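You operate a simulated robot arm through the tools that you are given. There is no shell and no other tool.

You run a simulated robot arm. Do the job below in one go: nothing can be reset, and whatever is moved stays where it is left.

## Task
Clamp the handbrake at DRIVE, plug it into the hand port, switch the wheel on and try the lever.

Only the result counts: the job must be done as asked and must still hold three seconds after the hand-in. Knocking over, shifting, dropping, spilling or breaking anything else fails it.

## Robot
A 7-joint arm with a two-finger parallel gripper, fixed in place. Base frame: the origin is on the floor under the middle of its stand, x ahead of it, y to its left, z up. Readings come in mm, degrees, newtons and seconds.
With the tool pointing down near the work surface it reaches from about 460 to 920 mm from the base axis. Its first joint turns from -115.0 to 115.0 degrees. Payload 3.91 kg.
Tool frame: the origin (TCP) lies between the finger pads and is the grasp point; the fingertips stand 30 mm ahead of it; z points along the fingers, y is the line along which they close. The gripper opens to 110 mm. The fingers are 20 mm wide and 10 mm thick; the gripper's body (48 by 112 mm) begins 55 mm behind the TCP.
Orientation is that of the tool frame in the base frame, as a unit quaternion [w, x, y, z]. With the fingers straight down and closing along the base's y, the tool's x points along the base's -x, its y along +y and its z along -z.

## Interface
- The arm moves only by the tool arm_command. Its argument "deltas" is a list of rows, each an object of numbers (a shift or turn left out is 0, a gripper value left out holds the last): "tx", "ty", "tz": the shift along the tool's x, y, z in mm; "wx", "wy", "wz": the turn, a rotation vector about the tool's x, y, z in degrees; "claw": the opening in per cent of the stroke, from 0 (shut) to 100 (fully open). In form: [{"tx": .., "ty": .., "tz": .., "wx": .., "wy": .., "wz": .., "claw": ..}, ...]. A call has 1 to 20 rows; each row is the pose to reach, as a shift and turn from the pose commanded when the call began, along the tool's axes at that moment. Rows are played at 5 a second. More than 50 mm and 8.6 degrees between two rows, or a gripper value outside its range, and nothing of the call is played. A pose out of reach is approached as far as the arm can. The call stops where the force on the tool passes 60 N (or 10 N more than at its start, if that is more) or the arm is blocked; 0.2 s more then pass. Each finger travels about 153 mm/s and halts on what it meets, pressing with about 29 N; the grip force reading is that of the motor and also rises with nothing between the fingers. The clock runs only during rows and for 0.2 s after the last one: add rows that repeat a pose to give the fingers time. The reply holds the time, the measured pose of the TCP, the force on the tool along the base axes, the opening and the grip force, in the units named above and with some noise, with the torque about the TCP (base axes, N m) and any sound that the robot's microphone picked up, and new pictures: "show" is both (left out), scene, wrist or none.
- Cameras (640 x 400 px; columns grow to the right, rows downward): "scene" is fixed at [222.2, 649.7, 1535.5]; the picture's right is [-0.87, -0.50, 0.00], its down [-0.27, 0.47, -0.84] and it looks along [0.42, -0.73, -0.54] (base axes); focal length 324 px, centre (320, 200). "wrist" rides on the gripper at [72, 17, -103] in the tool frame; the picture's right is [-0.23, 0.97, 0.00], its down [-0.76, -0.18, -0.62] and it looks along [-0.61, -0.14, 0.78] (tool axes); focal length 222 px, centre (320, 200). There is no depth. A picture from a camera that has moved, and an enlarged one, comes with that camera's place and axes in the base frame and with its lens.
- slide_trunk(by): slides the trunk up (or, below 0, down) by that many mm; the arm rides with it, the base frame stays. It gives what a move gives, with no picture.
- enlarge(camera, box): a new picture of the part [left, top, right, bottom] of that camera's present view, enlarged. It takes no simulated time.
- sign_off(): hands the job in; it is judged then, once.

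Nothing tells you positions but the pictures and the camera data. Unless the task says otherwise, let go and move clear before handing in.

The tools are called as name(argument=value, ...) on one line, values as JSON. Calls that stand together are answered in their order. arm_command: Moves the arm, as the interface text tells. Its arguments: {"type":"object","properties":{"deltas":{"type":"array","items":{"type":"object","properties":{"tx":{"type":"number"},"ty":{"type":"number"},"tz":{"type":"number"},"wx":{"type":"number"},"wy":{"type":"number"},"wz":{"type":"number"},"claw":{"type":"number"}}}},"show":{"type":"string","enum":["both","scene","wrist","none"]}},"required":["deltas"]} The other tools are called the same way: slide_trunk (by) moves the trunk up or down; enlarge (camera, box) takes an enlarged picture of a part of a camera's view; sign_off () hands the job in.

At the start:

```text
time: 0.0
tcp_pos: [509.8, -428.0, 1188.4]
ee_rot: [0.0, 0.001, 1.0, -0.001]
contact_force: [0.5, 0.4, -0.3]
wrist_torque: [-0.01, -0.02, 0.03]
opening: 110.1
grasp_force: 0.0
trunk travel left (down, up): [-700.0, 290.0]
```

scene: 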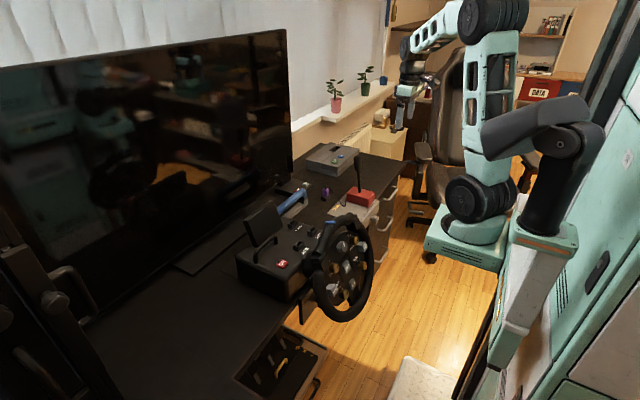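
wrist: 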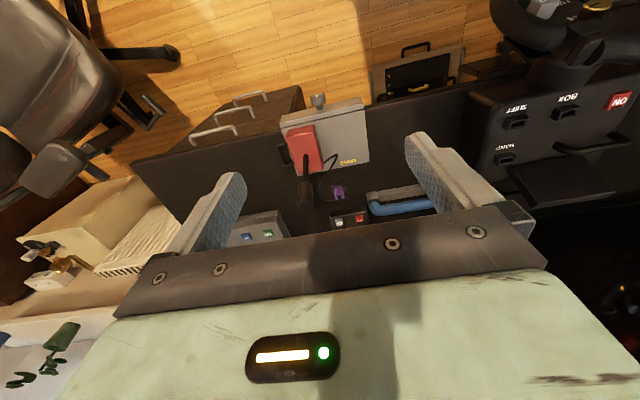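

I see a desk with a wheel base, a red handbrake on a gray plate, a purple plug, and a few small boxes. I'll enlarge the views before moving anything.

enlarge(camera="scene", box=[230, 130, 410, 330])

enlarge(camera="wrist", box=[220, 80, 420, 250])

enlarge(camera="wrist", box=[440, 0, 640, 220])

enlarge(camera="scene", box=[290, 135, 400, 220])

```text
2.00 times, centred on (320, 230) of scene
camera zoom: at [222.2, 649.7, 1535.5], right [-0.87, -0.5, 0.0], down [-0.27, 0.47, -0.84], along [0.42, -0.73, -0.54], focal length 647 px, centre (320, 140)
```

zoom: 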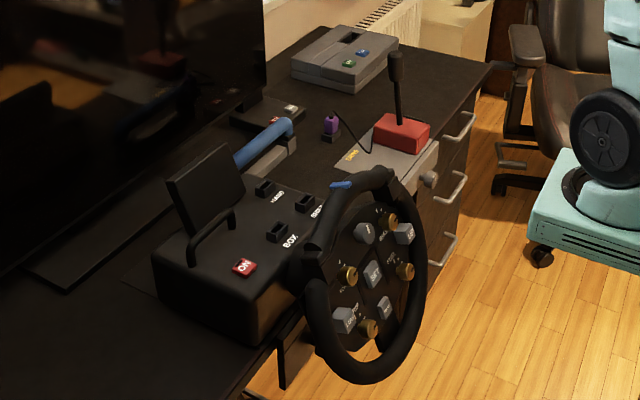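

```text
2.35 times, centred on (320, 165) of wrist
camera zoom: at [437.1, -411.2, 1292.7], right [0.23, 0.97, 0.0], down [0.76, -0.18, 0.62], along [0.61, -0.14, -0.78], focal length 523 px, centre (320, 282)
```

zoom: 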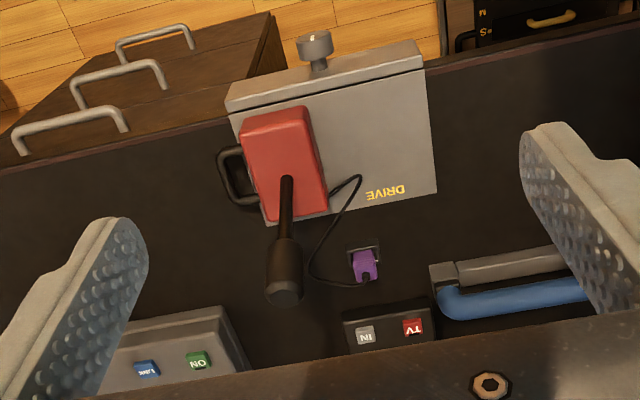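

```text
1.82 times, centred on (540, 110) of wrist
camera zoom: at [437.1, -411.2, 1292.7], right [0.23, 0.97, 0.0], down [0.76, -0.18, 0.62], along [0.61, -0.14, -0.78], focal length 404 px, centre (-80, 364)
```

zoom: 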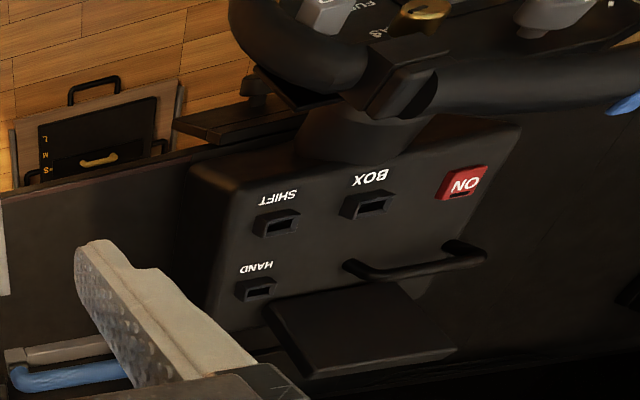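

```text
4.71 times, centred on (345, 178) of scene
camera zoom: at [222.2, 649.7, 1535.5], right [-0.87, -0.5, 0.0], down [-0.27, 0.47, -0.84], along [0.42, -0.73, -0.54], focal length 1523 px, centre (202, 306)
```

zoom: 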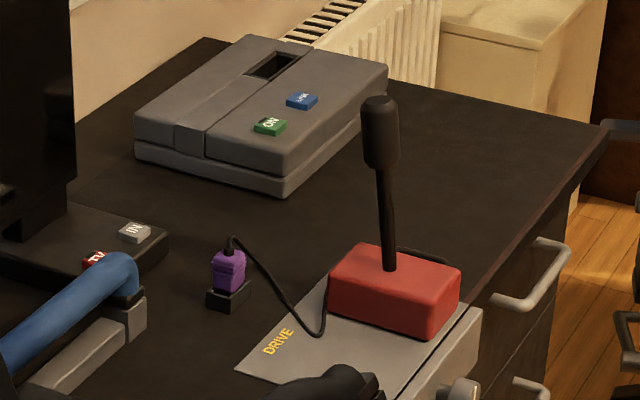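

The purple plug stands in a parking holder near (820, -443). The handbrake is near (650, -500), its lever tip near (702, -502, 955). The HAND port is around (750, -72, 865) and ON is near (673, 96, 860). I'll bring the wrist camera closer over the handbrake.

arm_command(deltas=[{"tx": 0, "ty": -10, "tz": 45}, {"tx": 5, "ty": -20, "tz": 90}, {"tx": 10, "ty": -30, "tz": 135}, {"tx": 10, "ty": -42, "tz": 180}, {"tx": 10, "ty": -42, "tz": 180}], show="both")

```text
time: 1.2
tcp_pos: [498.2, -470.1, 1008.3]
ee_rot: [0.0, 0.001, 1.0, 0.0]
contact_force: [-0.2, -0.8, 0.5]
wrist_torque: [-0.02, 0.03, -0.01]
opening: 110.0
grasp_force: 0.1
trunk travel left (down, up): [-700.0, 290.0]
camera wrist: at [425.8, -452.8, 1113.3], right [0.23, 0.97, 0.0], down [0.76, -0.18, 0.62], along [0.61, -0.14, -0.78], focal length 222 px, centre (320, 200)
```

scene: 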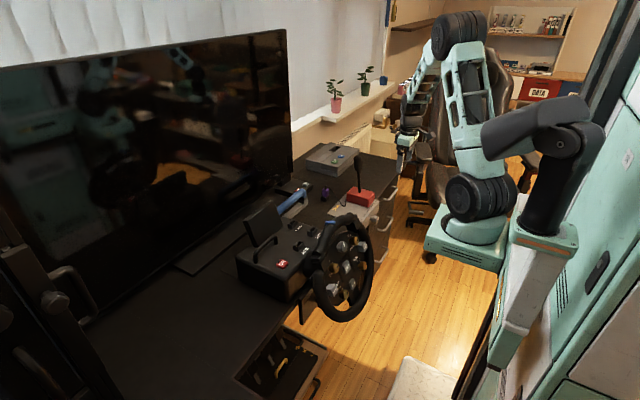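
wrist: 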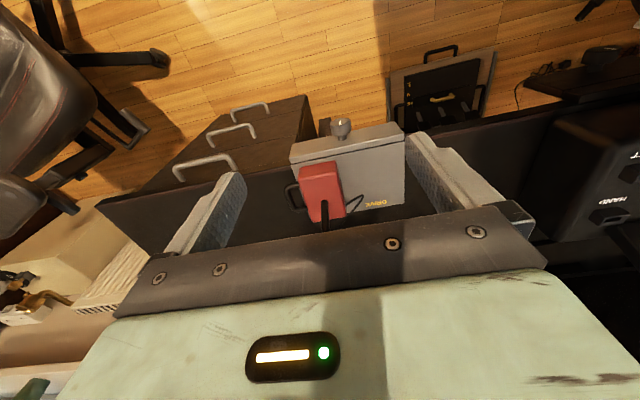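

enlarge(camera="wrist", box=[240, 100, 440, 225])

enlarge(camera="wrist", box=[380, 30, 520, 120])

enlarge(camera="scene", box=[340, 170, 410, 215])

```text
3.20 times, centred on (340, 162) of wrist
camera zoom: at [425.8, -452.8, 1113.3], right [0.23, 0.97, 0.0], down [0.76, -0.18, 0.62], along [0.61, -0.14, -0.78], focal length 711 px, centre (256, 320)
```

zoom: 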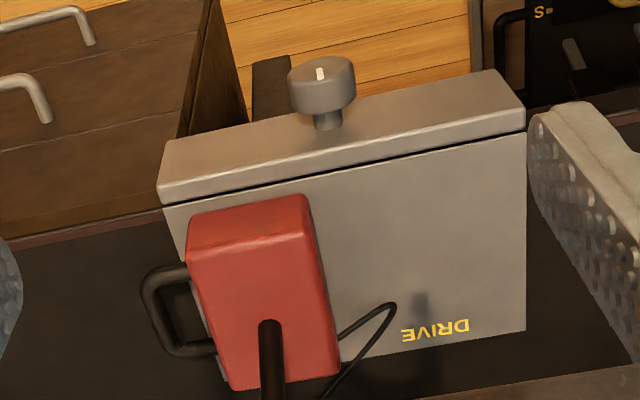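

```text
4.44 times, centred on (450, 75) of wrist
camera zoom: at [425.8, -452.8, 1113.3], right [0.23, 0.97, 0.0], down [0.76, -0.18, 0.62], along [0.61, -0.14, -0.78], focal length 987 px, centre (-258, 756)
```

zoom: 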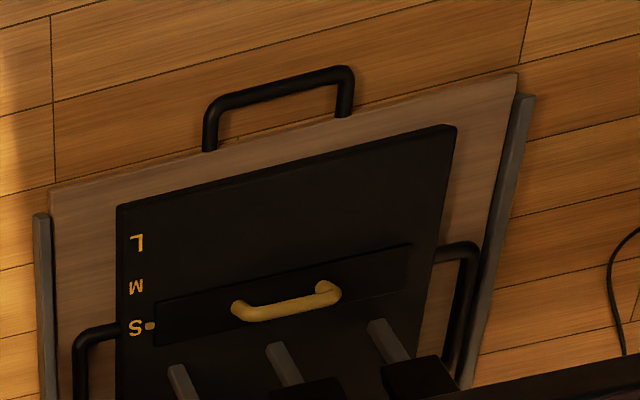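

```text
8.89 times, centred on (375, 192) of scene
camera zoom: at [222.2, 649.7, 1535.5], right [-0.87, -0.5, 0.0], down [-0.27, 0.47, -0.84], along [0.42, -0.73, -0.54], focal length 2877 px, centre (-169, 267)
```

zoom: 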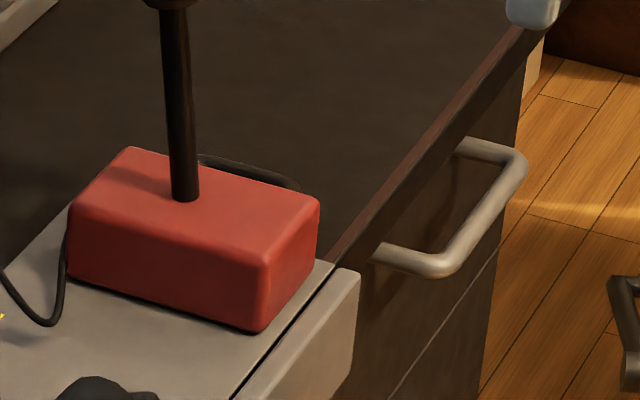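

The clamp knob sticks out toward me from the plate's front lip, near (582, -449, 705). DRIVE is printed near (732, -407), and the brake body now sits around y=-500. I'll go closer for a better view of the brake, its handle and the knob.

arm_command(deltas=[{"tx": -15, "ty": 10, "tz": 30}, {"tx": -35, "ty": 20, "tz": 60}, {"tx": -50, "ty": 35, "tz": 90}, {"tx": -60, "ty": 40, "tz": 105}, {"tx": -60, "ty": 40, "tz": 105}], show="wrist")

```text
time: 2.4
tcp_pos: [558.9, -429.3, 901.0]
ee_rot: [0.0, 0.0, 1.0, -0.001]
contact_force: [-0.3, 0.9, 0.0]
wrist_torque: [0.02, 0.0, -0.01]
opening: 110.2
grasp_force: 0.1
trunk travel left (down, up): [-700.0, 290.0]
camera wrist: at [486.8, -412.2, 1006.4], right [0.23, 0.97, 0.0], down [0.76, -0.18, 0.62], along [0.61, -0.14, -0.78], focal length 222 px, centre (320, 200)
```

wrist: 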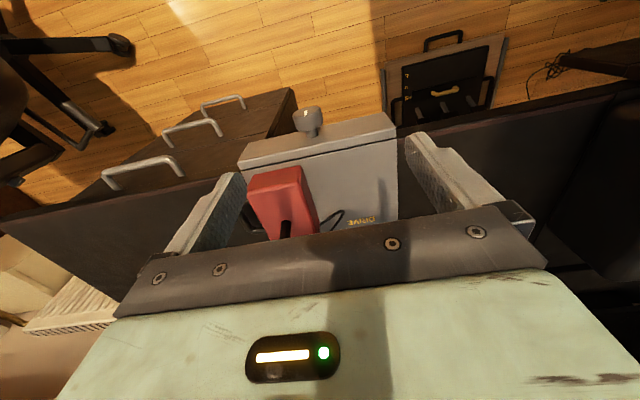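

enlarge(camera="wrist", box=[220, 90, 420, 240])

enlarge(camera="wrist", box=[260, 90, 360, 150])

enlarge(camera="scene", box=[310, 180, 350, 205])

enlarge(camera="scene", box=[260, 205, 340, 275])

```text
2.67 times, centred on (320, 165) of wrist
camera zoom: at [486.8, -412.2, 1006.4], right [0.23, 0.97, 0.0], down [0.76, -0.18, 0.62], along [0.61, -0.14, -0.78], focal length 592 px, centre (320, 293)
```

zoom: 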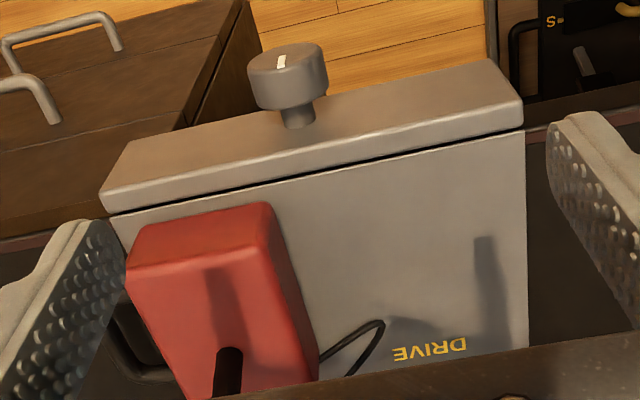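

```text
6.40 times, centred on (310, 120) of wrist
camera zoom: at [486.8, -412.2, 1006.4], right [0.23, 0.97, 0.0], down [0.76, -0.18, 0.62], along [0.61, -0.14, -0.78], focal length 1422 px, centre (384, 712)
```

zoom: 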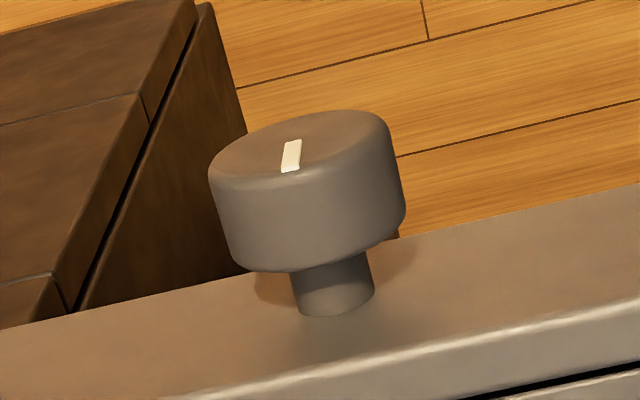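

```text
16.00 times, centred on (330, 192) of scene
camera zoom: at [222.2, 649.7, 1535.5], right [-0.87, -0.5, 0.0], down [-0.27, 0.47, -0.84], along [0.42, -0.73, -0.54], focal length 5179 px, centre (160, 320)
```

zoom: 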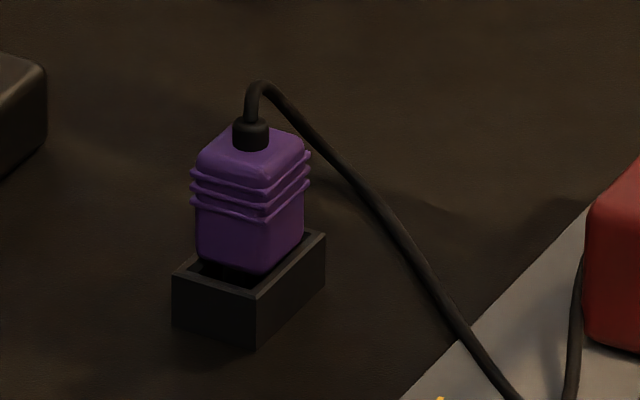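

```text
5.71 times, centred on (300, 240) of scene
camera zoom: at [222.2, 649.7, 1535.5], right [-0.87, -0.5, 0.0], down [-0.27, 0.47, -0.84], along [0.42, -0.73, -0.54], focal length 1850 px, centre (434, -29)
```

zoom: 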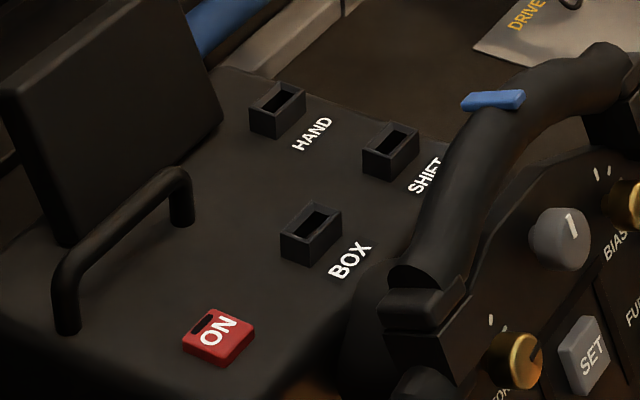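

The handle loop's bar on the brake's -y side is around (672, -569, 773), and the plate top is near z=745. I'll close the fingers and move out to the -y side of the handle, so I can push the brake in +y toward DRIVE.

arm_command(deltas=[{"ty": -48, "claw": 0}, {"ty": -96}, {"ty": -144}, {"ty": -190}, {"tx": -40, "ty": -190}, {"tx": -80, "ty": -190}, {"tx": -111, "ty": -190}, {"tx": -111, "ty": -190, "tz": 40}, {"tx": -111, "ty": -190, "tz": 40}], show="both")

```text
time: 4.4
tcp_pos: [671.1, -619.7, 862.6]
ee_rot: [0.0, 0.0, 1.0, 0.0]
contact_force: [0.1, -1.3, -0.5]
wrist_torque: [0.03, -0.03, -0.03]
opening: 0.2
grasp_force: 30.0
trunk travel left (down, up): [-700.0, 290.0]
camera wrist: at [597.4, -602.9, 968.4], right [0.23, 0.97, 0.0], down [0.76, -0.18, 0.62], along [0.61, -0.14, -0.78], focal length 222 px, centre (320, 200)
```

scene: 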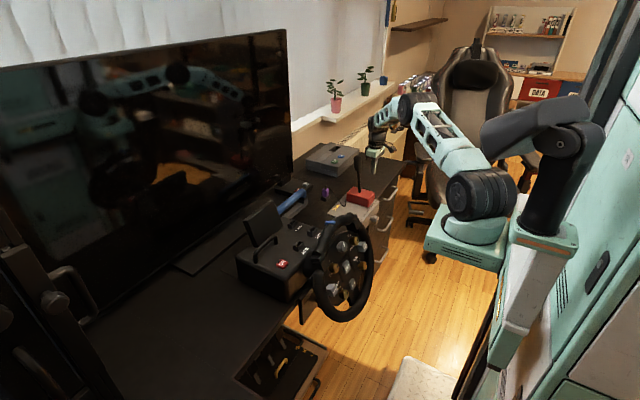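
wrist: 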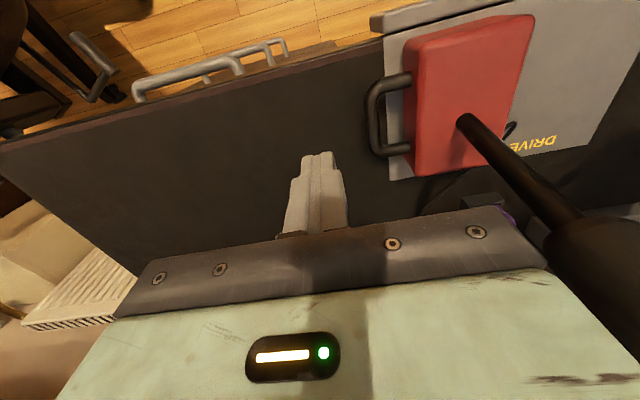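

The bar is confirmed at y≈-570, spanning x 648–706. I'll descend beside it and start pushing in +y, watching the force.

arm_command(deltas=[{"tx": -2, "tz": 40}, {"tx": -4, "tz": 77}, {"tx": -4, "tz": 77}, {"tx": -4, "ty": 15, "tz": 77}, {"tx": -4, "ty": 30, "tz": 77}, {"tx": -4, "ty": 36, "tz": 77}, {"tx": -4, "ty": 42, "tz": 77}, {"tx": -4, "ty": 48, "tz": 77}, {"tx": -4, "ty": 54, "tz": 77}, {"tx": -4, "ty": 60, "tz": 77}, {"tx": -4, "ty": 60, "tz": 77}], show="both")

```text
time: 6.2
tcp_pos: [674.1, -586.0, 786.9]
ee_rot: [0.004, 0.001, 1.0, -0.013]
contact_force: [3.6, -16.8, -14.3]
wrist_torque: [-0.47, -0.19, 0.13]
opening: 0.1
grasp_force: 29.0
trunk travel left (down, up): [-700.0, 290.0]
stopped in row 8: the force on the tool passed its limit at 65 N (the readings are from after the stop); the commanded pose is now the measured one
camera wrist: at [599.7, -566.9, 891.8], right [0.23, 0.97, -0.02], down [0.76, -0.16, 0.63], along [0.61, -0.16, -0.77], focal length 222 px, centre (320, 200)
```

scene: 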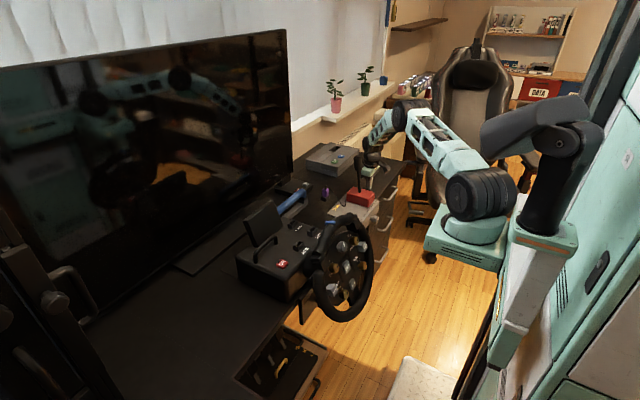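
wrist: 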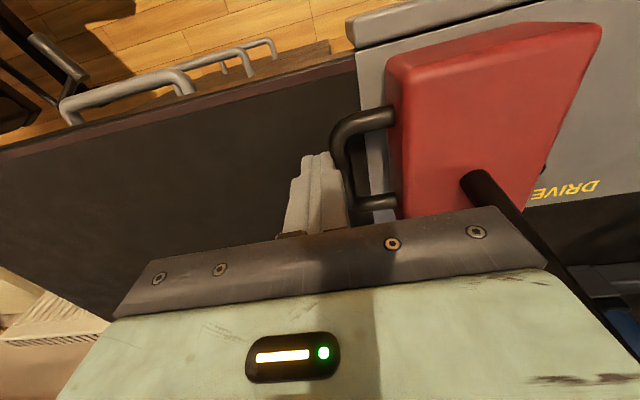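

Contact came right at the bar and the brake did not budge at 65 N, so it looks clamped in its present spot. I'll check the close-up before deciding to loosen the knob.

enlarge(camera="wrist", box=[260, 60, 460, 240])

enlarge(camera="scene", box=[330, 160, 420, 230])

```text
2.22 times, centred on (360, 150) of wrist
camera zoom: at [599.7, -566.9, 891.8], right [0.23, 0.97, -0.02], down [0.76, -0.16, 0.63], along [0.61, -0.16, -0.77], focal length 494 px, centre (231, 311)
```

zoom: 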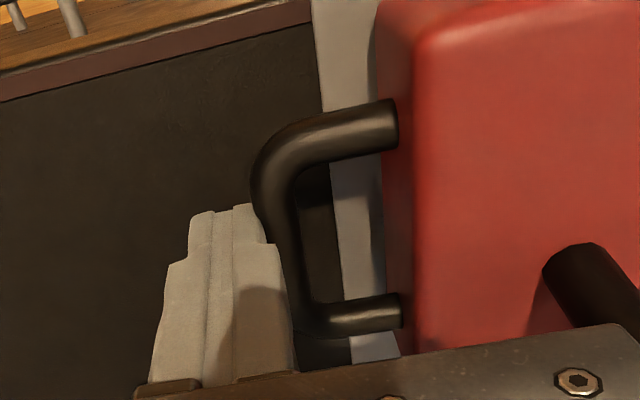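

```text
5.71 times, centred on (375, 195) of scene
camera zoom: at [222.2, 649.7, 1535.5], right [-0.87, -0.5, 0.0], down [-0.27, 0.47, -0.84], along [0.42, -0.73, -0.54], focal length 1850 px, centre (6, 229)
```

zoom: 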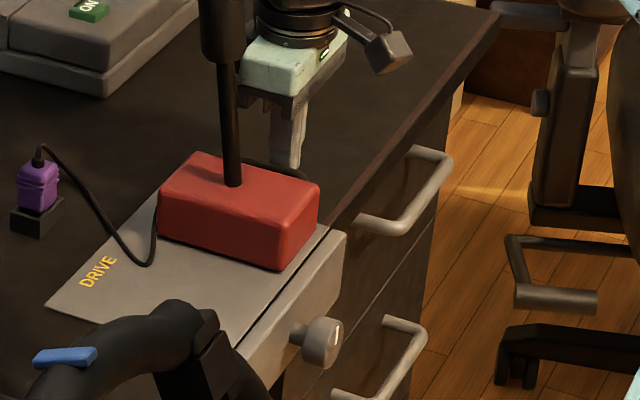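

The brake is clamped where it is, so I must loosen the knob first. I'll back off, rise clear of the lever, and retreat to a free spot in front of the desk.

arm_command(deltas=[{"ty": -12}, {"ty": -25, "wx": -0.7, "wy": 0.2}, {"ty": -25, "tz": -40, "wx": -1.5, "wy": 0.4}, {"ty": -25, "tz": -85, "wx": -1.5, "wy": 0.4}, {"ty": -25, "tz": -130, "wx": -1.5, "wy": 0.4}, {"ty": -25, "tz": -170, "wx": -1.5, "wy": 0.4}, {"tx": 48, "ty": -25, "tz": -170, "wx": -1.5, "wy": 0.4}, {"tx": 96, "ty": -25, "tz": -170, "wx": -1.5, "wy": 0.4}, {"tx": 144, "ty": -5, "tz": -170, "wx": -1.5, "wy": 0.4}, {"tx": 190, "ty": 20, "tz": -170, "wx": -1.5, "wy": 0.4}, {"tx": 200, "ty": 68, "tz": -160, "wx": -1.5, "wy": 0.4}, {"tx": 200, "ty": 115, "tz": -140, "wx": -1.5, "wy": 0.4}, {"tx": 200, "ty": 135, "tz": -110, "wx": -1.5, "wy": 0.4}, {"tx": 200, "ty": 135, "tz": -110, "wx": -1.5, "wy": 0.4}], show="both")

```text
refused: row 9 steps farther than a row can; nothing moved
```

The row step was slightly too long, so nothing moved. I'll resend the retreat with smaller steps.

arm_command(deltas=[{"ty": -12}, {"ty": -25, "wx": -0.7, "wy": 0.2}, {"ty": -25, "tz": -40, "wx": -1.5, "wy": 0.4}, {"ty": -25, "tz": -85, "wx": -1.5, "wy": 0.4}, {"ty": -25, "tz": -130, "wx": -1.5, "wy": 0.4}, {"ty": -25, "tz": -170, "wx": -1.5, "wy": 0.4}, {"tx": 45, "ty": -25, "tz": -170, "wx": -1.5, "wy": 0.4}, {"tx": 90, "ty": -20, "tz": -170, "wx": -1.5, "wy": 0.4}, {"tx": 133, "ty": -5, "tz": -170, "wx": -1.5, "wy": 0.4}, {"tx": 173, "ty": 20, "tz": -170, "wx": -1.5, "wy": 0.4}, {"tx": 195, "ty": 60, "tz": -160, "wx": -1.5, "wy": 0.4}, {"tx": 200, "ty": 104, "tz": -145, "wx": -1.5, "wy": 0.4}, {"tx": 200, "ty": 135, "tz": -115, "wx": -1.5, "wy": 0.4}, {"tx": 200, "ty": 135, "tz": -110, "wx": -1.5, "wy": 0.4}], show="scene")

```text
time: 9.2
tcp_pos: [474.9, -444.5, 895.1]
ee_rot: [0.002, 0.001, 1.0, 0.003]
contact_force: [-0.4, 0.0, 0.6]
wrist_torque: [0.03, 0.02, 0.05]
opening: 0.0
grasp_force: 29.2
trunk travel left (down, up): [-700.0, 290.0]
```

scene: 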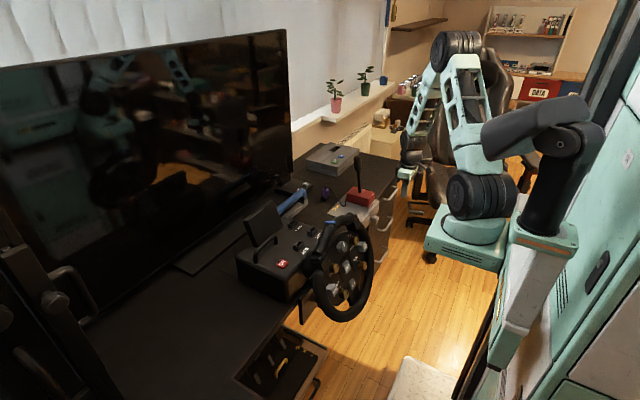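

The arm is clear in front of the desk. I'll pitch the tool toward +x in steps, so I can come at the knob along its axis, and check the arm halfway.

arm_command(deltas=[{"wy": -7.5}, {"wy": -15}, {"wy": -22.5}, {"wy": -30}, {"wy": -37.5}, {"wy": -45}, {"wy": -45}], show="both")

```text
time: 10.8
tcp_pos: [473.9, -444.8, 895.3]
ee_rot: [0.384, 0.002, 0.923, 0.002]
contact_force: [0.5, 0.7, 1.7]
wrist_torque: [-0.01, 0.02, 0.04]
opening: 0.1
grasp_force: 29.3
out of reach, approached as far as the arm can: row 6
trunk travel left (down, up): [-700.0, 290.0]
camera wrist: at [348.4, -427.8, 917.6], right [0.16, 0.97, 0.17], down [0.09, -0.18, 0.98], along [0.98, -0.14, -0.12], focal length 222 px, centre (320, 200)
```

scene: 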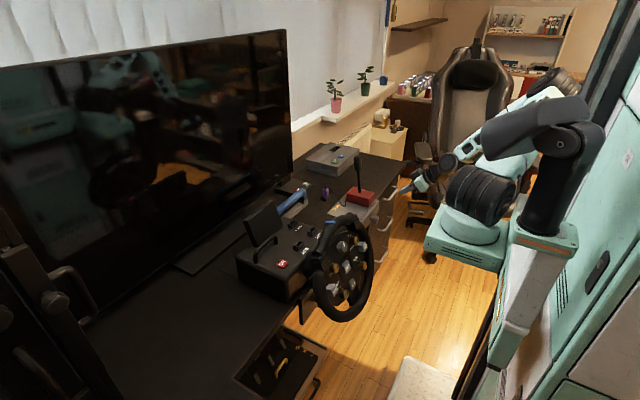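
wrist: 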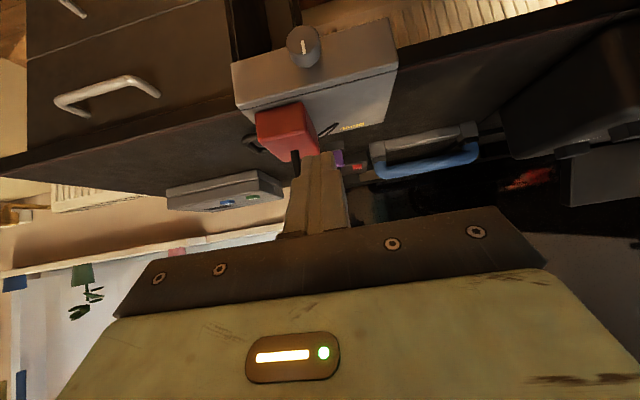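

At 45° the arm is folded close to its inner limit, and the wrist view shows the knob's face with its white mark. I'll move outward and down, then finish the pitch.

arm_command(deltas=[{"tx": 1, "tz": 40}, {"tx": 3, "tz": 80}, {"tx": 3, "tz": 80, "wy": -7.5}, {"tx": 3, "tz": 80, "wy": -15}, {"tx": 3, "tz": 80, "wy": -22.5}, {"tx": 3, "tz": 80, "wy": -22.5}], show="both")

```text
time: 12.2
tcp_pos: [528.6, -445.5, 835.5]
ee_rot: [0.556, 0.004, 0.831, 0.001]
contact_force: [-0.6, -0.1, 0.1]
wrist_torque: [0.01, 0.03, 0.0]
opening: 0.0
grasp_force: 28.6
trunk travel left (down, up): [-700.0, 290.0]
camera wrist: at [404.1, -428.2, 809.0], right [0.09, 0.97, 0.22], down [-0.29, -0.18, 0.94], along [0.95, -0.15, 0.26], focal length 222 px, centre (320, 200)
```

scene: 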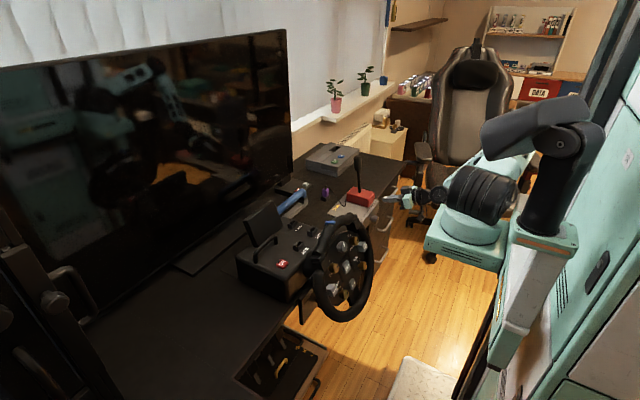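
wrist: 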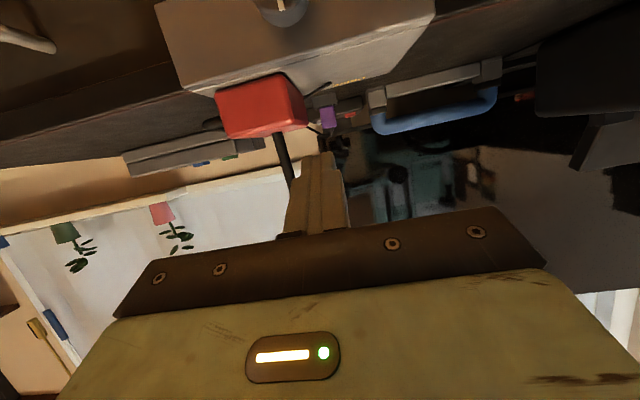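

The tool is now at 67° pitch. I'll finish to horizontal, open the fingers, and come down to the knob's height about 15 mm short of it.

arm_command(deltas=[{"tx": 30, "ty": -1, "tz": 13, "wy": -6, "claw": 60}, {"tx": 60, "ty": -3, "tz": 26, "wy": -12}, {"tx": 90, "ty": -4, "tz": 39, "wy": -18}, {"tx": 121, "ty": -5, "tz": 51, "wy": -22.5}, {"tx": 121, "ty": -5, "tz": 51, "wy": -22.5}], show="both")

```text
time: 13.3
tcp_pos: [530.1, -449.7, 703.8]
ee_rot: [0.708, 0.003, 0.707, 0.0]
contact_force: [0.8, 0.6, -0.4]
wrist_torque: [-0.04, 0.02, -0.01]
opening: 65.9
grasp_force: 0.1
trunk travel left (down, up): [-700.0, 290.0]
camera wrist: at [424.9, -432.4, 632.7], right [0.0, 0.97, 0.23], down [-0.62, -0.18, 0.76], along [0.78, -0.15, 0.61], focal length 222 px, centre (320, 200)
```

scene: 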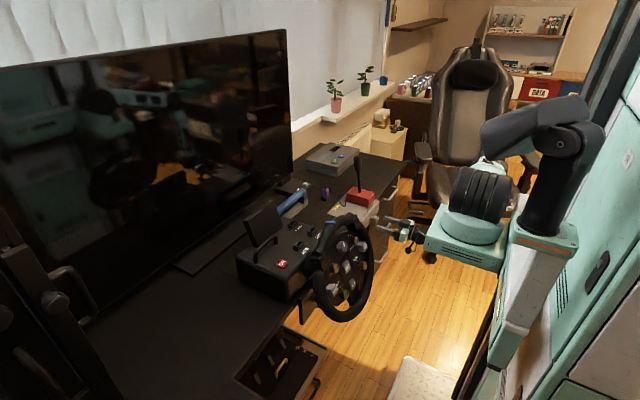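
wrist: 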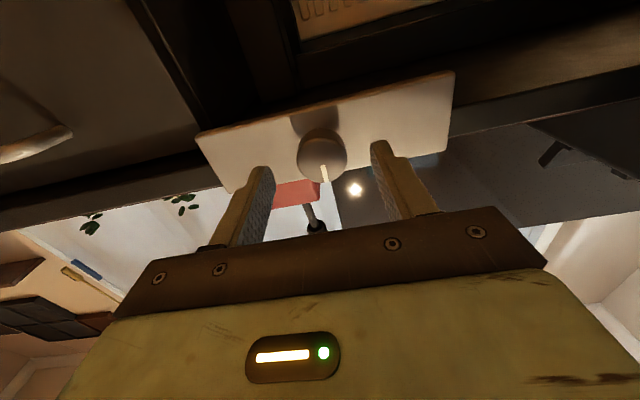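

enlarge(camera="wrist", box=[200, 80, 460, 240])

enlarge(camera="scene", box=[340, 180, 430, 260])

```text
2.46 times, centred on (330, 160) of wrist
camera zoom: at [424.9, -432.4, 632.7], right [0.0, 0.97, 0.23], down [-0.62, -0.18, 0.76], along [0.78, -0.15, 0.61], focal length 547 px, centre (295, 298)
```

zoom: 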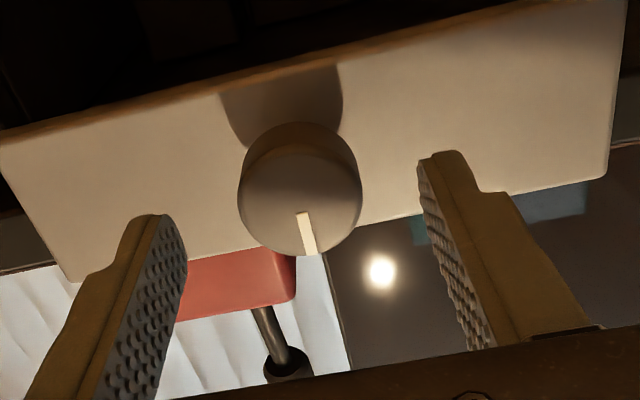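

```text
5.00 times, centred on (385, 220) of scene
camera zoom: at [222.2, 649.7, 1535.5], right [-0.87, -0.5, 0.0], down [-0.27, 0.47, -0.84], along [0.42, -0.73, -0.54], focal length 1618 px, centre (-5, 100)
```

zoom: 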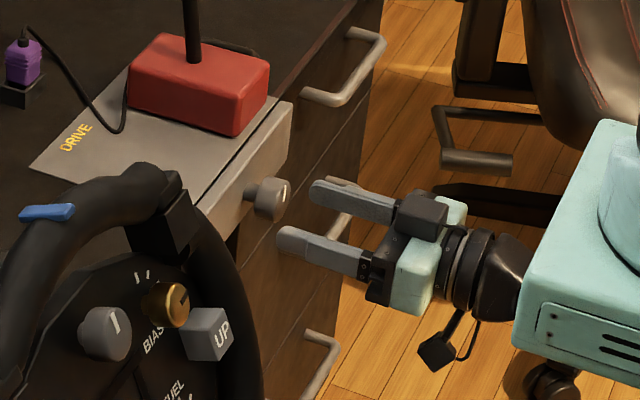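

The knob's axis is about y=-450, z=710, with its face at x≈572, and the pointer stands straight up. I'll advance so the pads straddle the knob and close.

arm_command(deltas=[{"tx": -6, "ty": -0.5, "tz": 12}, {"tx": -6, "ty": -0.5, "tz": 24}, {"tx": -6, "ty": -0.5, "tz": 36}, {"tx": -6, "ty": -0.5, "tz": 36}, {"tx": -6, "ty": -0.5, "tz": 36, "claw": 0}, {"tx": -6, "ty": -0.5, "tz": 36, "claw": 0}, {"tx": -6, "ty": -0.5, "tz": 36, "claw": 0}], show="wrist")

enlarge(camera="wrist", box=[200, 80, 460, 240])

```text
time: 14.9
tcp_pos: [566.8, -450.1, 710.6]
ee_rot: [0.707, 0.001, 0.707, 0.002]
contact_force: [0.4, 6.5, -0.2]
wrist_torque: [-0.01, -0.17, 0.77]
opening: 38.0
grasp_force: 44.7
trunk travel left (down, up): [-700.0, 290.0]
camera wrist: at [461.6, -432.5, 639.3], right [0.0, 0.97, 0.23], down [-0.62, -0.18, 0.76], along [0.78, -0.15, 0.61], focal length 222 px, centre (320, 200)
```

wrist: 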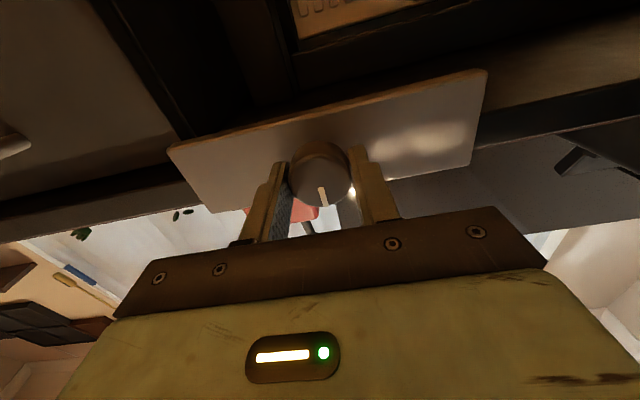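

```text
2.46 times, centred on (330, 160) of wrist
camera zoom: at [461.6, -432.5, 639.3], right [0.0, 0.97, 0.23], down [-0.62, -0.18, 0.76], along [0.78, -0.15, 0.61], focal length 547 px, centre (295, 298)
```

zoom: 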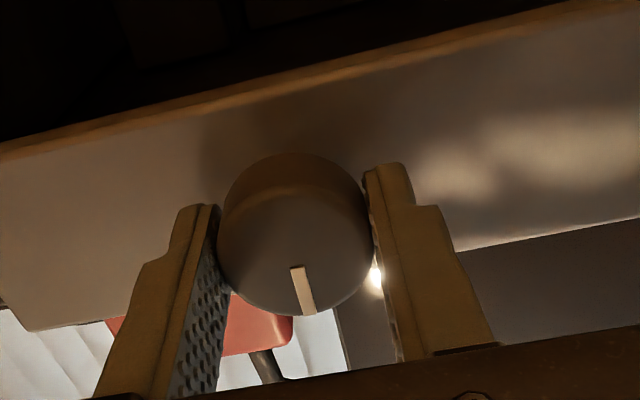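

The knob is gripped at 38 mm. I'll turn it counter-clockwise as seen from the front (negative wz) to loosen it, and watch the pointer, torque and any sound.

arm_command(deltas=[{"wz": -7}, {"wz": -14}, {"wz": -21}, {"wz": -28}, {"wz": -35}, {"wz": -42}, {"wz": -42}], show="wrist")

enlarge(camera="wrist", box=[200, 80, 460, 240])

```text
time: 16.6
tcp_pos: [566.3, -449.3, 710.6]
ee_rot: [0.661, -0.251, 0.661, -0.253]
contact_force: [5.8, 15.5, -5.1]
wrist_torque: [0.03, 0.21, 0.22]
opening: 37.6
grasp_force: 45.1
trunk travel left (down, up): [-700.0, 290.0]
camera wrist: at [461.5, -485.0, 646.3], right [0.0, 0.88, -0.48], down [-0.62, 0.38, 0.69], along [0.78, 0.3, 0.55], focal length 222 px, centre (320, 200)
```

wrist: 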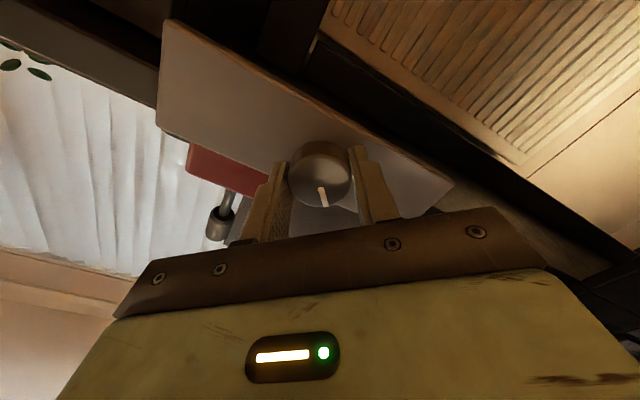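

```text
2.46 times, centred on (330, 160) of wrist
camera zoom: at [461.5, -485.0, 646.3], right [0.0, 0.88, -0.48], down [-0.62, 0.38, 0.69], along [0.78, 0.3, 0.55], focal length 547 px, centre (295, 298)
```

zoom: 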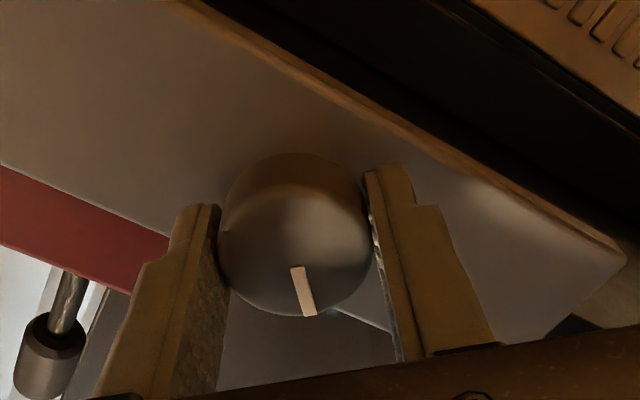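

The knob turned freely with the gripper by about 42°. I'll carry on the same way to find its stop.

arm_command(deltas=[{"wz": -7}, {"wz": -14}, {"wz": -21}, {"wz": -28}, {"wz": -35}, {"wz": -42}, {"wz": -48}, {"wz": -48}], show="wrist")

enlarge(camera="wrist", box=[200, 80, 460, 240])

```text
time: 18.4
tcp_pos: [565.9, -449.6, 709.8]
ee_rot: [0.5, -0.498, 0.503, -0.499]
contact_force: [6.0, 18.9, -20.2]
wrist_torque: [0.08, -0.31, 0.73]
opening: 37.4
grasp_force: 44.8
trunk travel left (down, up): [-700.0, 290.0]
camera wrist: at [461.4, -521.6, 694.1], right [0.0, 0.23, -0.97], down [-0.62, 0.76, 0.18], along [0.78, 0.61, 0.14], focal length 222 px, centre (320, 200)
```

wrist: 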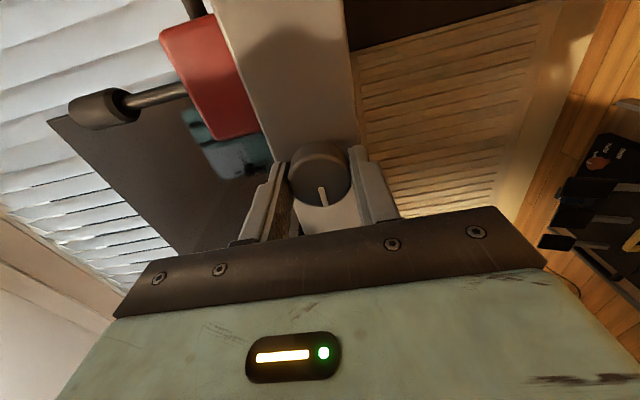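

```text
2.46 times, centred on (330, 160) of wrist
camera zoom: at [461.4, -521.6, 694.1], right [0.0, 0.23, -0.97], down [-0.62, 0.76, 0.18], along [0.78, 0.61, 0.14], focal length 547 px, centre (295, 298)
```

zoom: 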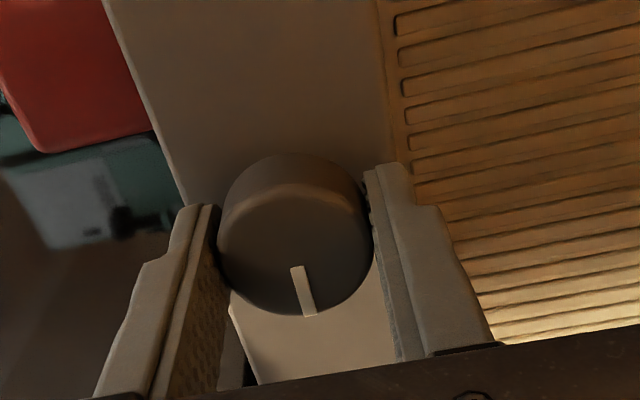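

The pointer has now gone 90° (to +y) with almost no torque. I'll try for more rotation to see whether there is a stop.

arm_command(deltas=[{"wz": -7}, {"wz": -14}, {"wz": -21}, {"wz": -28}, {"wz": -35}, {"wz": -42}, {"wz": -42}], show="wrist")

enlarge(camera="wrist", box=[200, 80, 460, 240])

```text
time: 19.9
tcp_pos: [566.3, -451.5, 710.7]
ee_rot: [-0.287, 0.644, -0.289, 0.647]
contact_force: [0.8, -1.1, 3.6]
wrist_torque: [0.73, 0.11, -0.01]
opening: 37.5
grasp_force: 45.1
trunk travel left (down, up): [-700.0, 290.0]
camera wrist: at [460.6, -516.2, 747.9], right [0.0, -0.48, -0.88], down [-0.62, 0.69, -0.38], along [0.78, 0.54, -0.3], focal length 222 px, centre (320, 200)
```

wrist: 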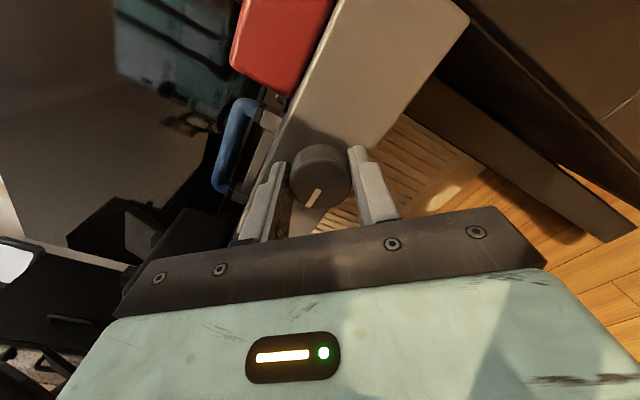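

```text
2.46 times, centred on (330, 160) of wrist
camera zoom: at [460.6, -516.2, 747.9], right [0.0, -0.48, -0.88], down [-0.62, 0.69, -0.38], along [0.78, 0.54, -0.3], focal length 547 px, centre (295, 298)
```

zoom: 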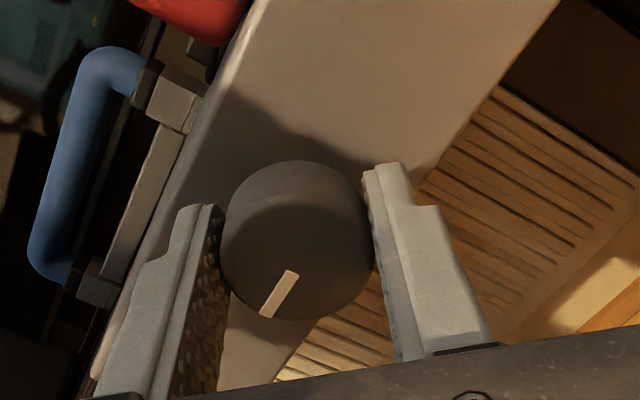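

The pointer slipped in the pads at the end, with 0.7 Nm of torque: the knob met its counter-clockwise stop near the +y direction. I'll open, back off, and unroll the wrist.

arm_command(deltas=[{"claw": 60}, {"claw": 60}, {"tz": -20}, {"tz": -40}, {"tz": -40, "wz": 8}, {"tz": -40, "wz": 16}, {"tz": -40, "wz": 24}, {"tz": -40, "wz": 32}, {"tz": -40, "wz": 40}, {"tz": -40, "wz": 48}, {"tz": -40, "wz": 56}, {"tz": -40, "wz": 64}, {"tz": -40, "wz": 72}, {"tz": -40, "wz": 80}, {"tz": -40, "wz": 88}, {"tz": -40, "wz": 96}, {"tz": -40, "wz": 104}, {"tz": -40, "wz": 112}, {"tz": -40, "wz": 120}, {"tz": -40, "wz": 120}], show="wrist")

enlarge(camera="wrist", box=[200, 80, 460, 240])

enlarge(camera="scene", box=[330, 170, 430, 240])

```text
time: 24.1
tcp_pos: [524.7, -450.7, 709.4]
ee_rot: [0.704, -0.069, 0.703, -0.073]
contact_force: [0.8, -0.5, 1.2]
wrist_torque: [0.01, 0.04, 0.02]
opening: 66.1
grasp_force: 0.1
trunk travel left (down, up): [-700.0, 290.0]
camera wrist: at [421.0, -448.5, 636.6], right [0.0, 1.0, 0.03], down [-0.62, -0.02, 0.78], along [0.78, -0.02, 0.62], focal length 222 px, centre (320, 200)
```

wrist: 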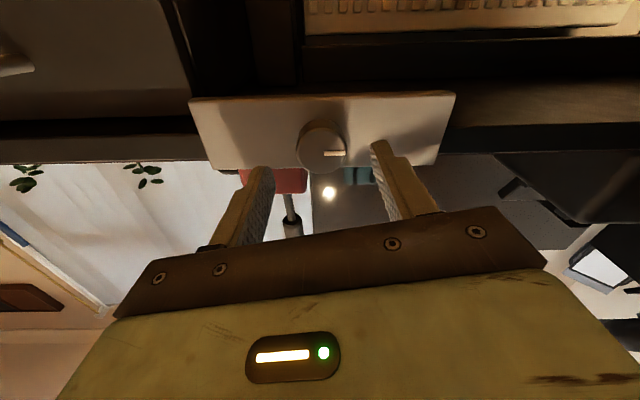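

```text
2.46 times, centred on (330, 160) of wrist
camera zoom: at [421.0, -448.5, 636.6], right [0.0, 1.0, 0.03], down [-0.62, -0.02, 0.78], along [0.78, -0.02, 0.62], focal length 547 px, centre (295, 298)
```

zoom: 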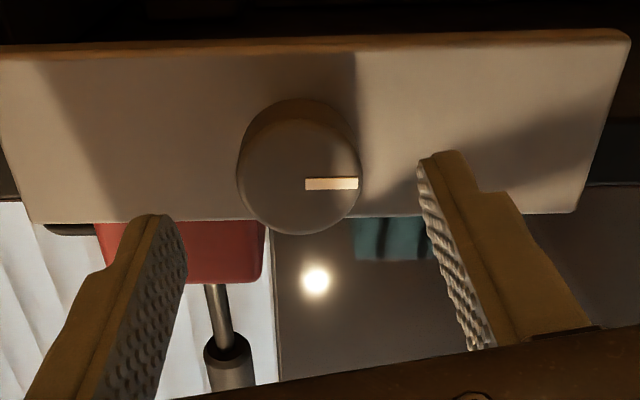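

```text
5.71 times, centred on (380, 205) of scene
camera zoom: at [222.2, 649.7, 1535.5], right [-0.87, -0.5, 0.0], down [-0.27, 0.47, -0.84], along [0.42, -0.73, -0.54], focal length 1850 px, centre (-23, 171)
```

zoom: 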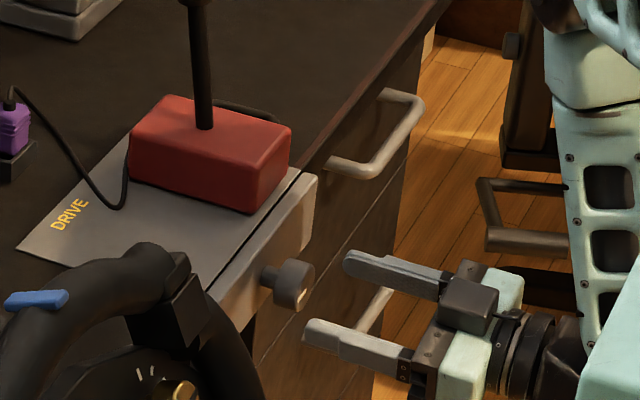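

The pointer is now exactly horizontal (+y), so the knob is a quarter-turn clamp and this should be released. I'll straighten the roll, then swing back to tool-down beside the handle.

arm_command(deltas=[{"wz": 6}, {"wz": 12}, {"wz": 12}], show="none")

arm_command(deltas=[{"tx": -45, "claw": 0}, {"tx": -90, "wy": 7.5}, {"tx": -130, "wy": 15}, {"tx": -165, "wy": 22.5}, {"tx": -190, "wy": 30}, {"tx": -190, "ty": -20, "wy": 37.5}, {"tx": -190, "ty": -50, "wy": 45}, {"tx": -190, "ty": -80, "wy": 52.5}, {"tx": -190, "ty": -110, "wy": 60}, {"tx": -190, "ty": -140, "wy": 67.5}, {"tx": -190, "ty": -170, "wy": 75}, {"tx": -190, "ty": -170, "wy": 82.5}, {"tx": -190, "ty": -170, "wy": 90}, {"tx": -190, "ty": -170, "tz": 45, "wy": 90}, {"tx": -190, "ty": -170, "tz": 90, "wy": 90}, {"tx": -190, "ty": -170, "tz": 135, "wy": 90}, {"tx": -190, "ty": -170, "tz": 150, "wy": 90}, {"tx": -190, "ty": -170, "tz": 150, "wy": 90}], show="both")

```text
time: 24.9
tcp_pos: [526.0, -450.0, 710.2]
ee_rot: [0.707, 0.002, 0.707, 0.002]
contact_force: [0.0, 0.1, 0.0]
wrist_torque: [0.0, 0.0, -0.01]
opening: 66.0
grasp_force: 0.1
trunk travel left (down, up): [-700.0, 290.0]
```

```text
time: 28.8
tcp_pos: [675.4, -622.9, 898.3]
ee_rot: [0.0, 0.001, 1.0, 0.002]
contact_force: [0.8, 0.3, 0.8]
wrist_torque: [0.0, 0.0, -0.01]
opening: 0.1
grasp_force: 28.7
trunk travel left (down, up): [-700.0, 290.0]
camera wrist: at [602.0, -606.2, 1004.4], right [0.23, 0.97, 0.01], down [0.76, -0.18, 0.62], along [0.61, -0.14, -0.78], focal length 222 px, centre (320, 200)
```

scene: 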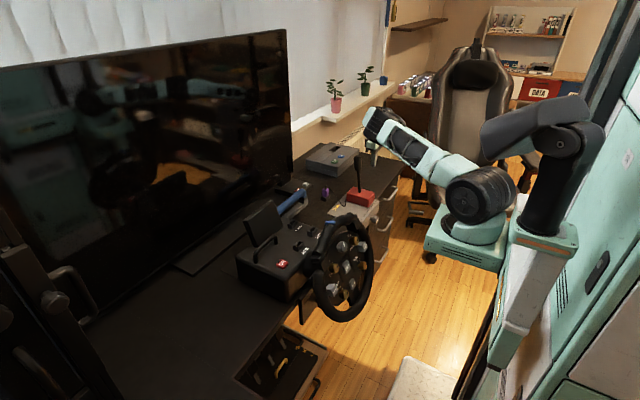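
wrist: 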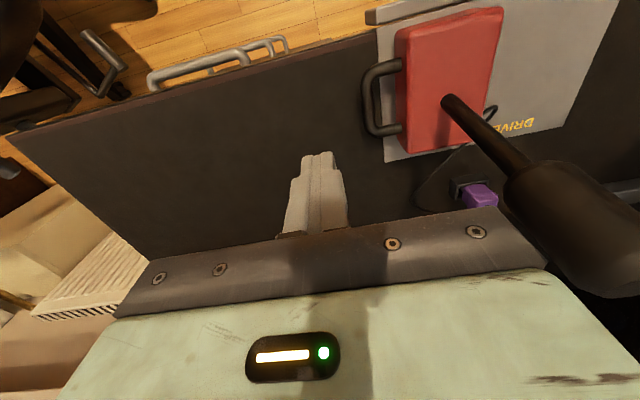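

I'm beside the handle again with the tool straight down. I'll descend and push slowly in +y to see whether it slides now.

arm_command(deltas=[{"tz": 40}, {"tz": 80}, {"tz": 112}, {"tz": 112}, {"ty": 15, "tz": 112}, {"ty": 30, "tz": 112}, {"ty": 36, "tz": 112}, {"ty": 41, "tz": 112}, {"ty": 46, "tz": 112}, {"ty": 51, "tz": 112}, {"ty": 56, "tz": 112}, {"ty": 61, "tz": 112}, {"ty": 66, "tz": 112}, {"ty": 66, "tz": 112}], show="wrist")

```text
time: 31.8
tcp_pos: [674.5, -554.3, 787.4]
ee_rot: [0.0, 0.002, 1.0, 0.003]
contact_force: [-0.4, -0.3, -0.4]
wrist_torque: [0.0, 0.01, 0.02]
opening: 0.0
grasp_force: 29.3
trunk travel left (down, up): [-700.0, 290.0]
camera wrist: at [601.6, -538.3, 892.0], right [0.23, 0.97, 0.01], down [0.76, -0.18, 0.62], along [0.61, -0.14, -0.78], focal length 222 px, centre (320, 200)
```

wrist: 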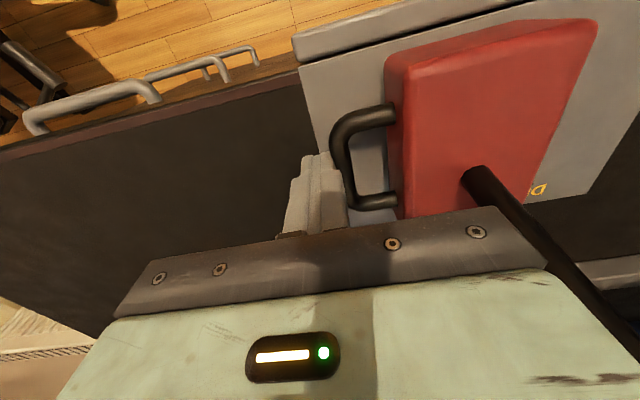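

It slides freely now. I'll push most of the remaining way, then stop short to measure against the DRIVE lettering.

arm_command(deltas=[{"ty": 6}, {"ty": 12}, {"ty": 18}, {"ty": 24}, {"ty": 30}, {"ty": 36}, {"ty": 42}, {"ty": 47}, {"ty": 52}, {"ty": 52}], show="both")

enlarge(camera="scene", box=[310, 170, 400, 230])

```text
time: 34.0
tcp_pos: [675.3, -501.7, 788.9]
ee_rot: [0.001, 0.0, 1.0, 0.003]
contact_force: [0.1, -1.4, -1.2]
wrist_torque: [-0.03, -0.01, 0.0]
opening: 0.3
grasp_force: 28.6
trunk travel left (down, up): [-700.0, 290.0]
camera wrist: at [601.7, -485.7, 893.1], right [0.23, 0.97, 0.01], down [0.76, -0.18, 0.62], along [0.61, -0.14, -0.78], focal length 222 px, centre (320, 200)
```

scene: 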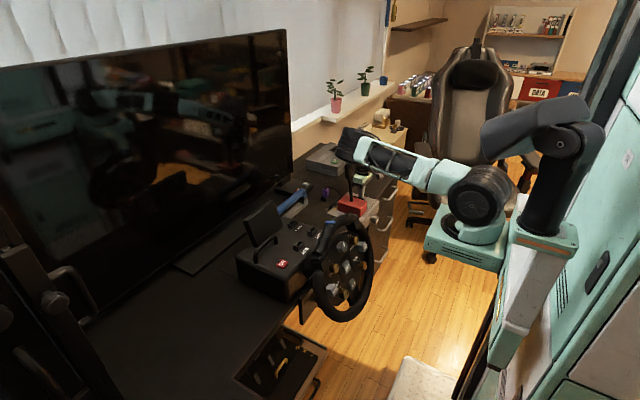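
wrist: 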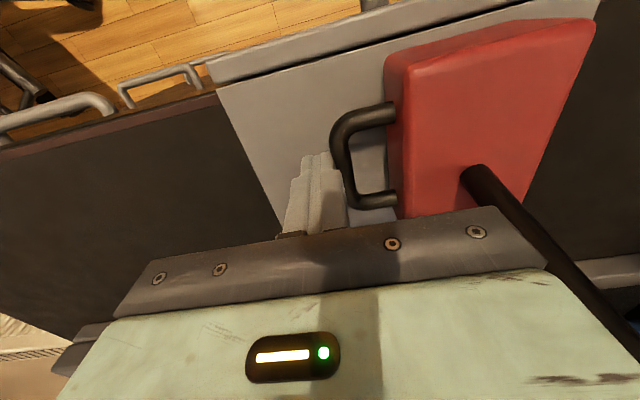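

```text
6.67 times, centred on (355, 200) of scene
camera zoom: at [222.2, 649.7, 1535.5], right [-0.87, -0.5, 0.0], down [-0.27, 0.47, -0.84], along [0.42, -0.73, -0.54], focal length 2158 px, centre (87, 200)
```

zoom: 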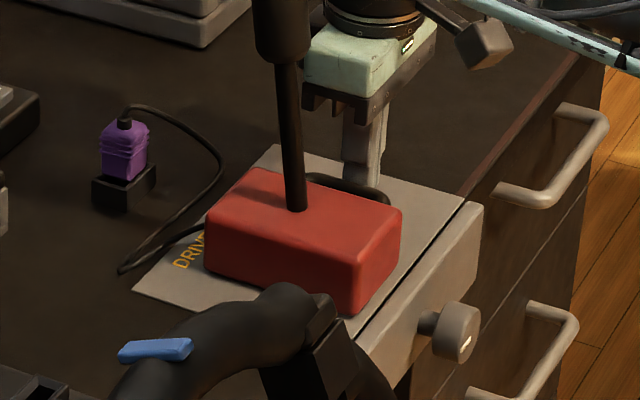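

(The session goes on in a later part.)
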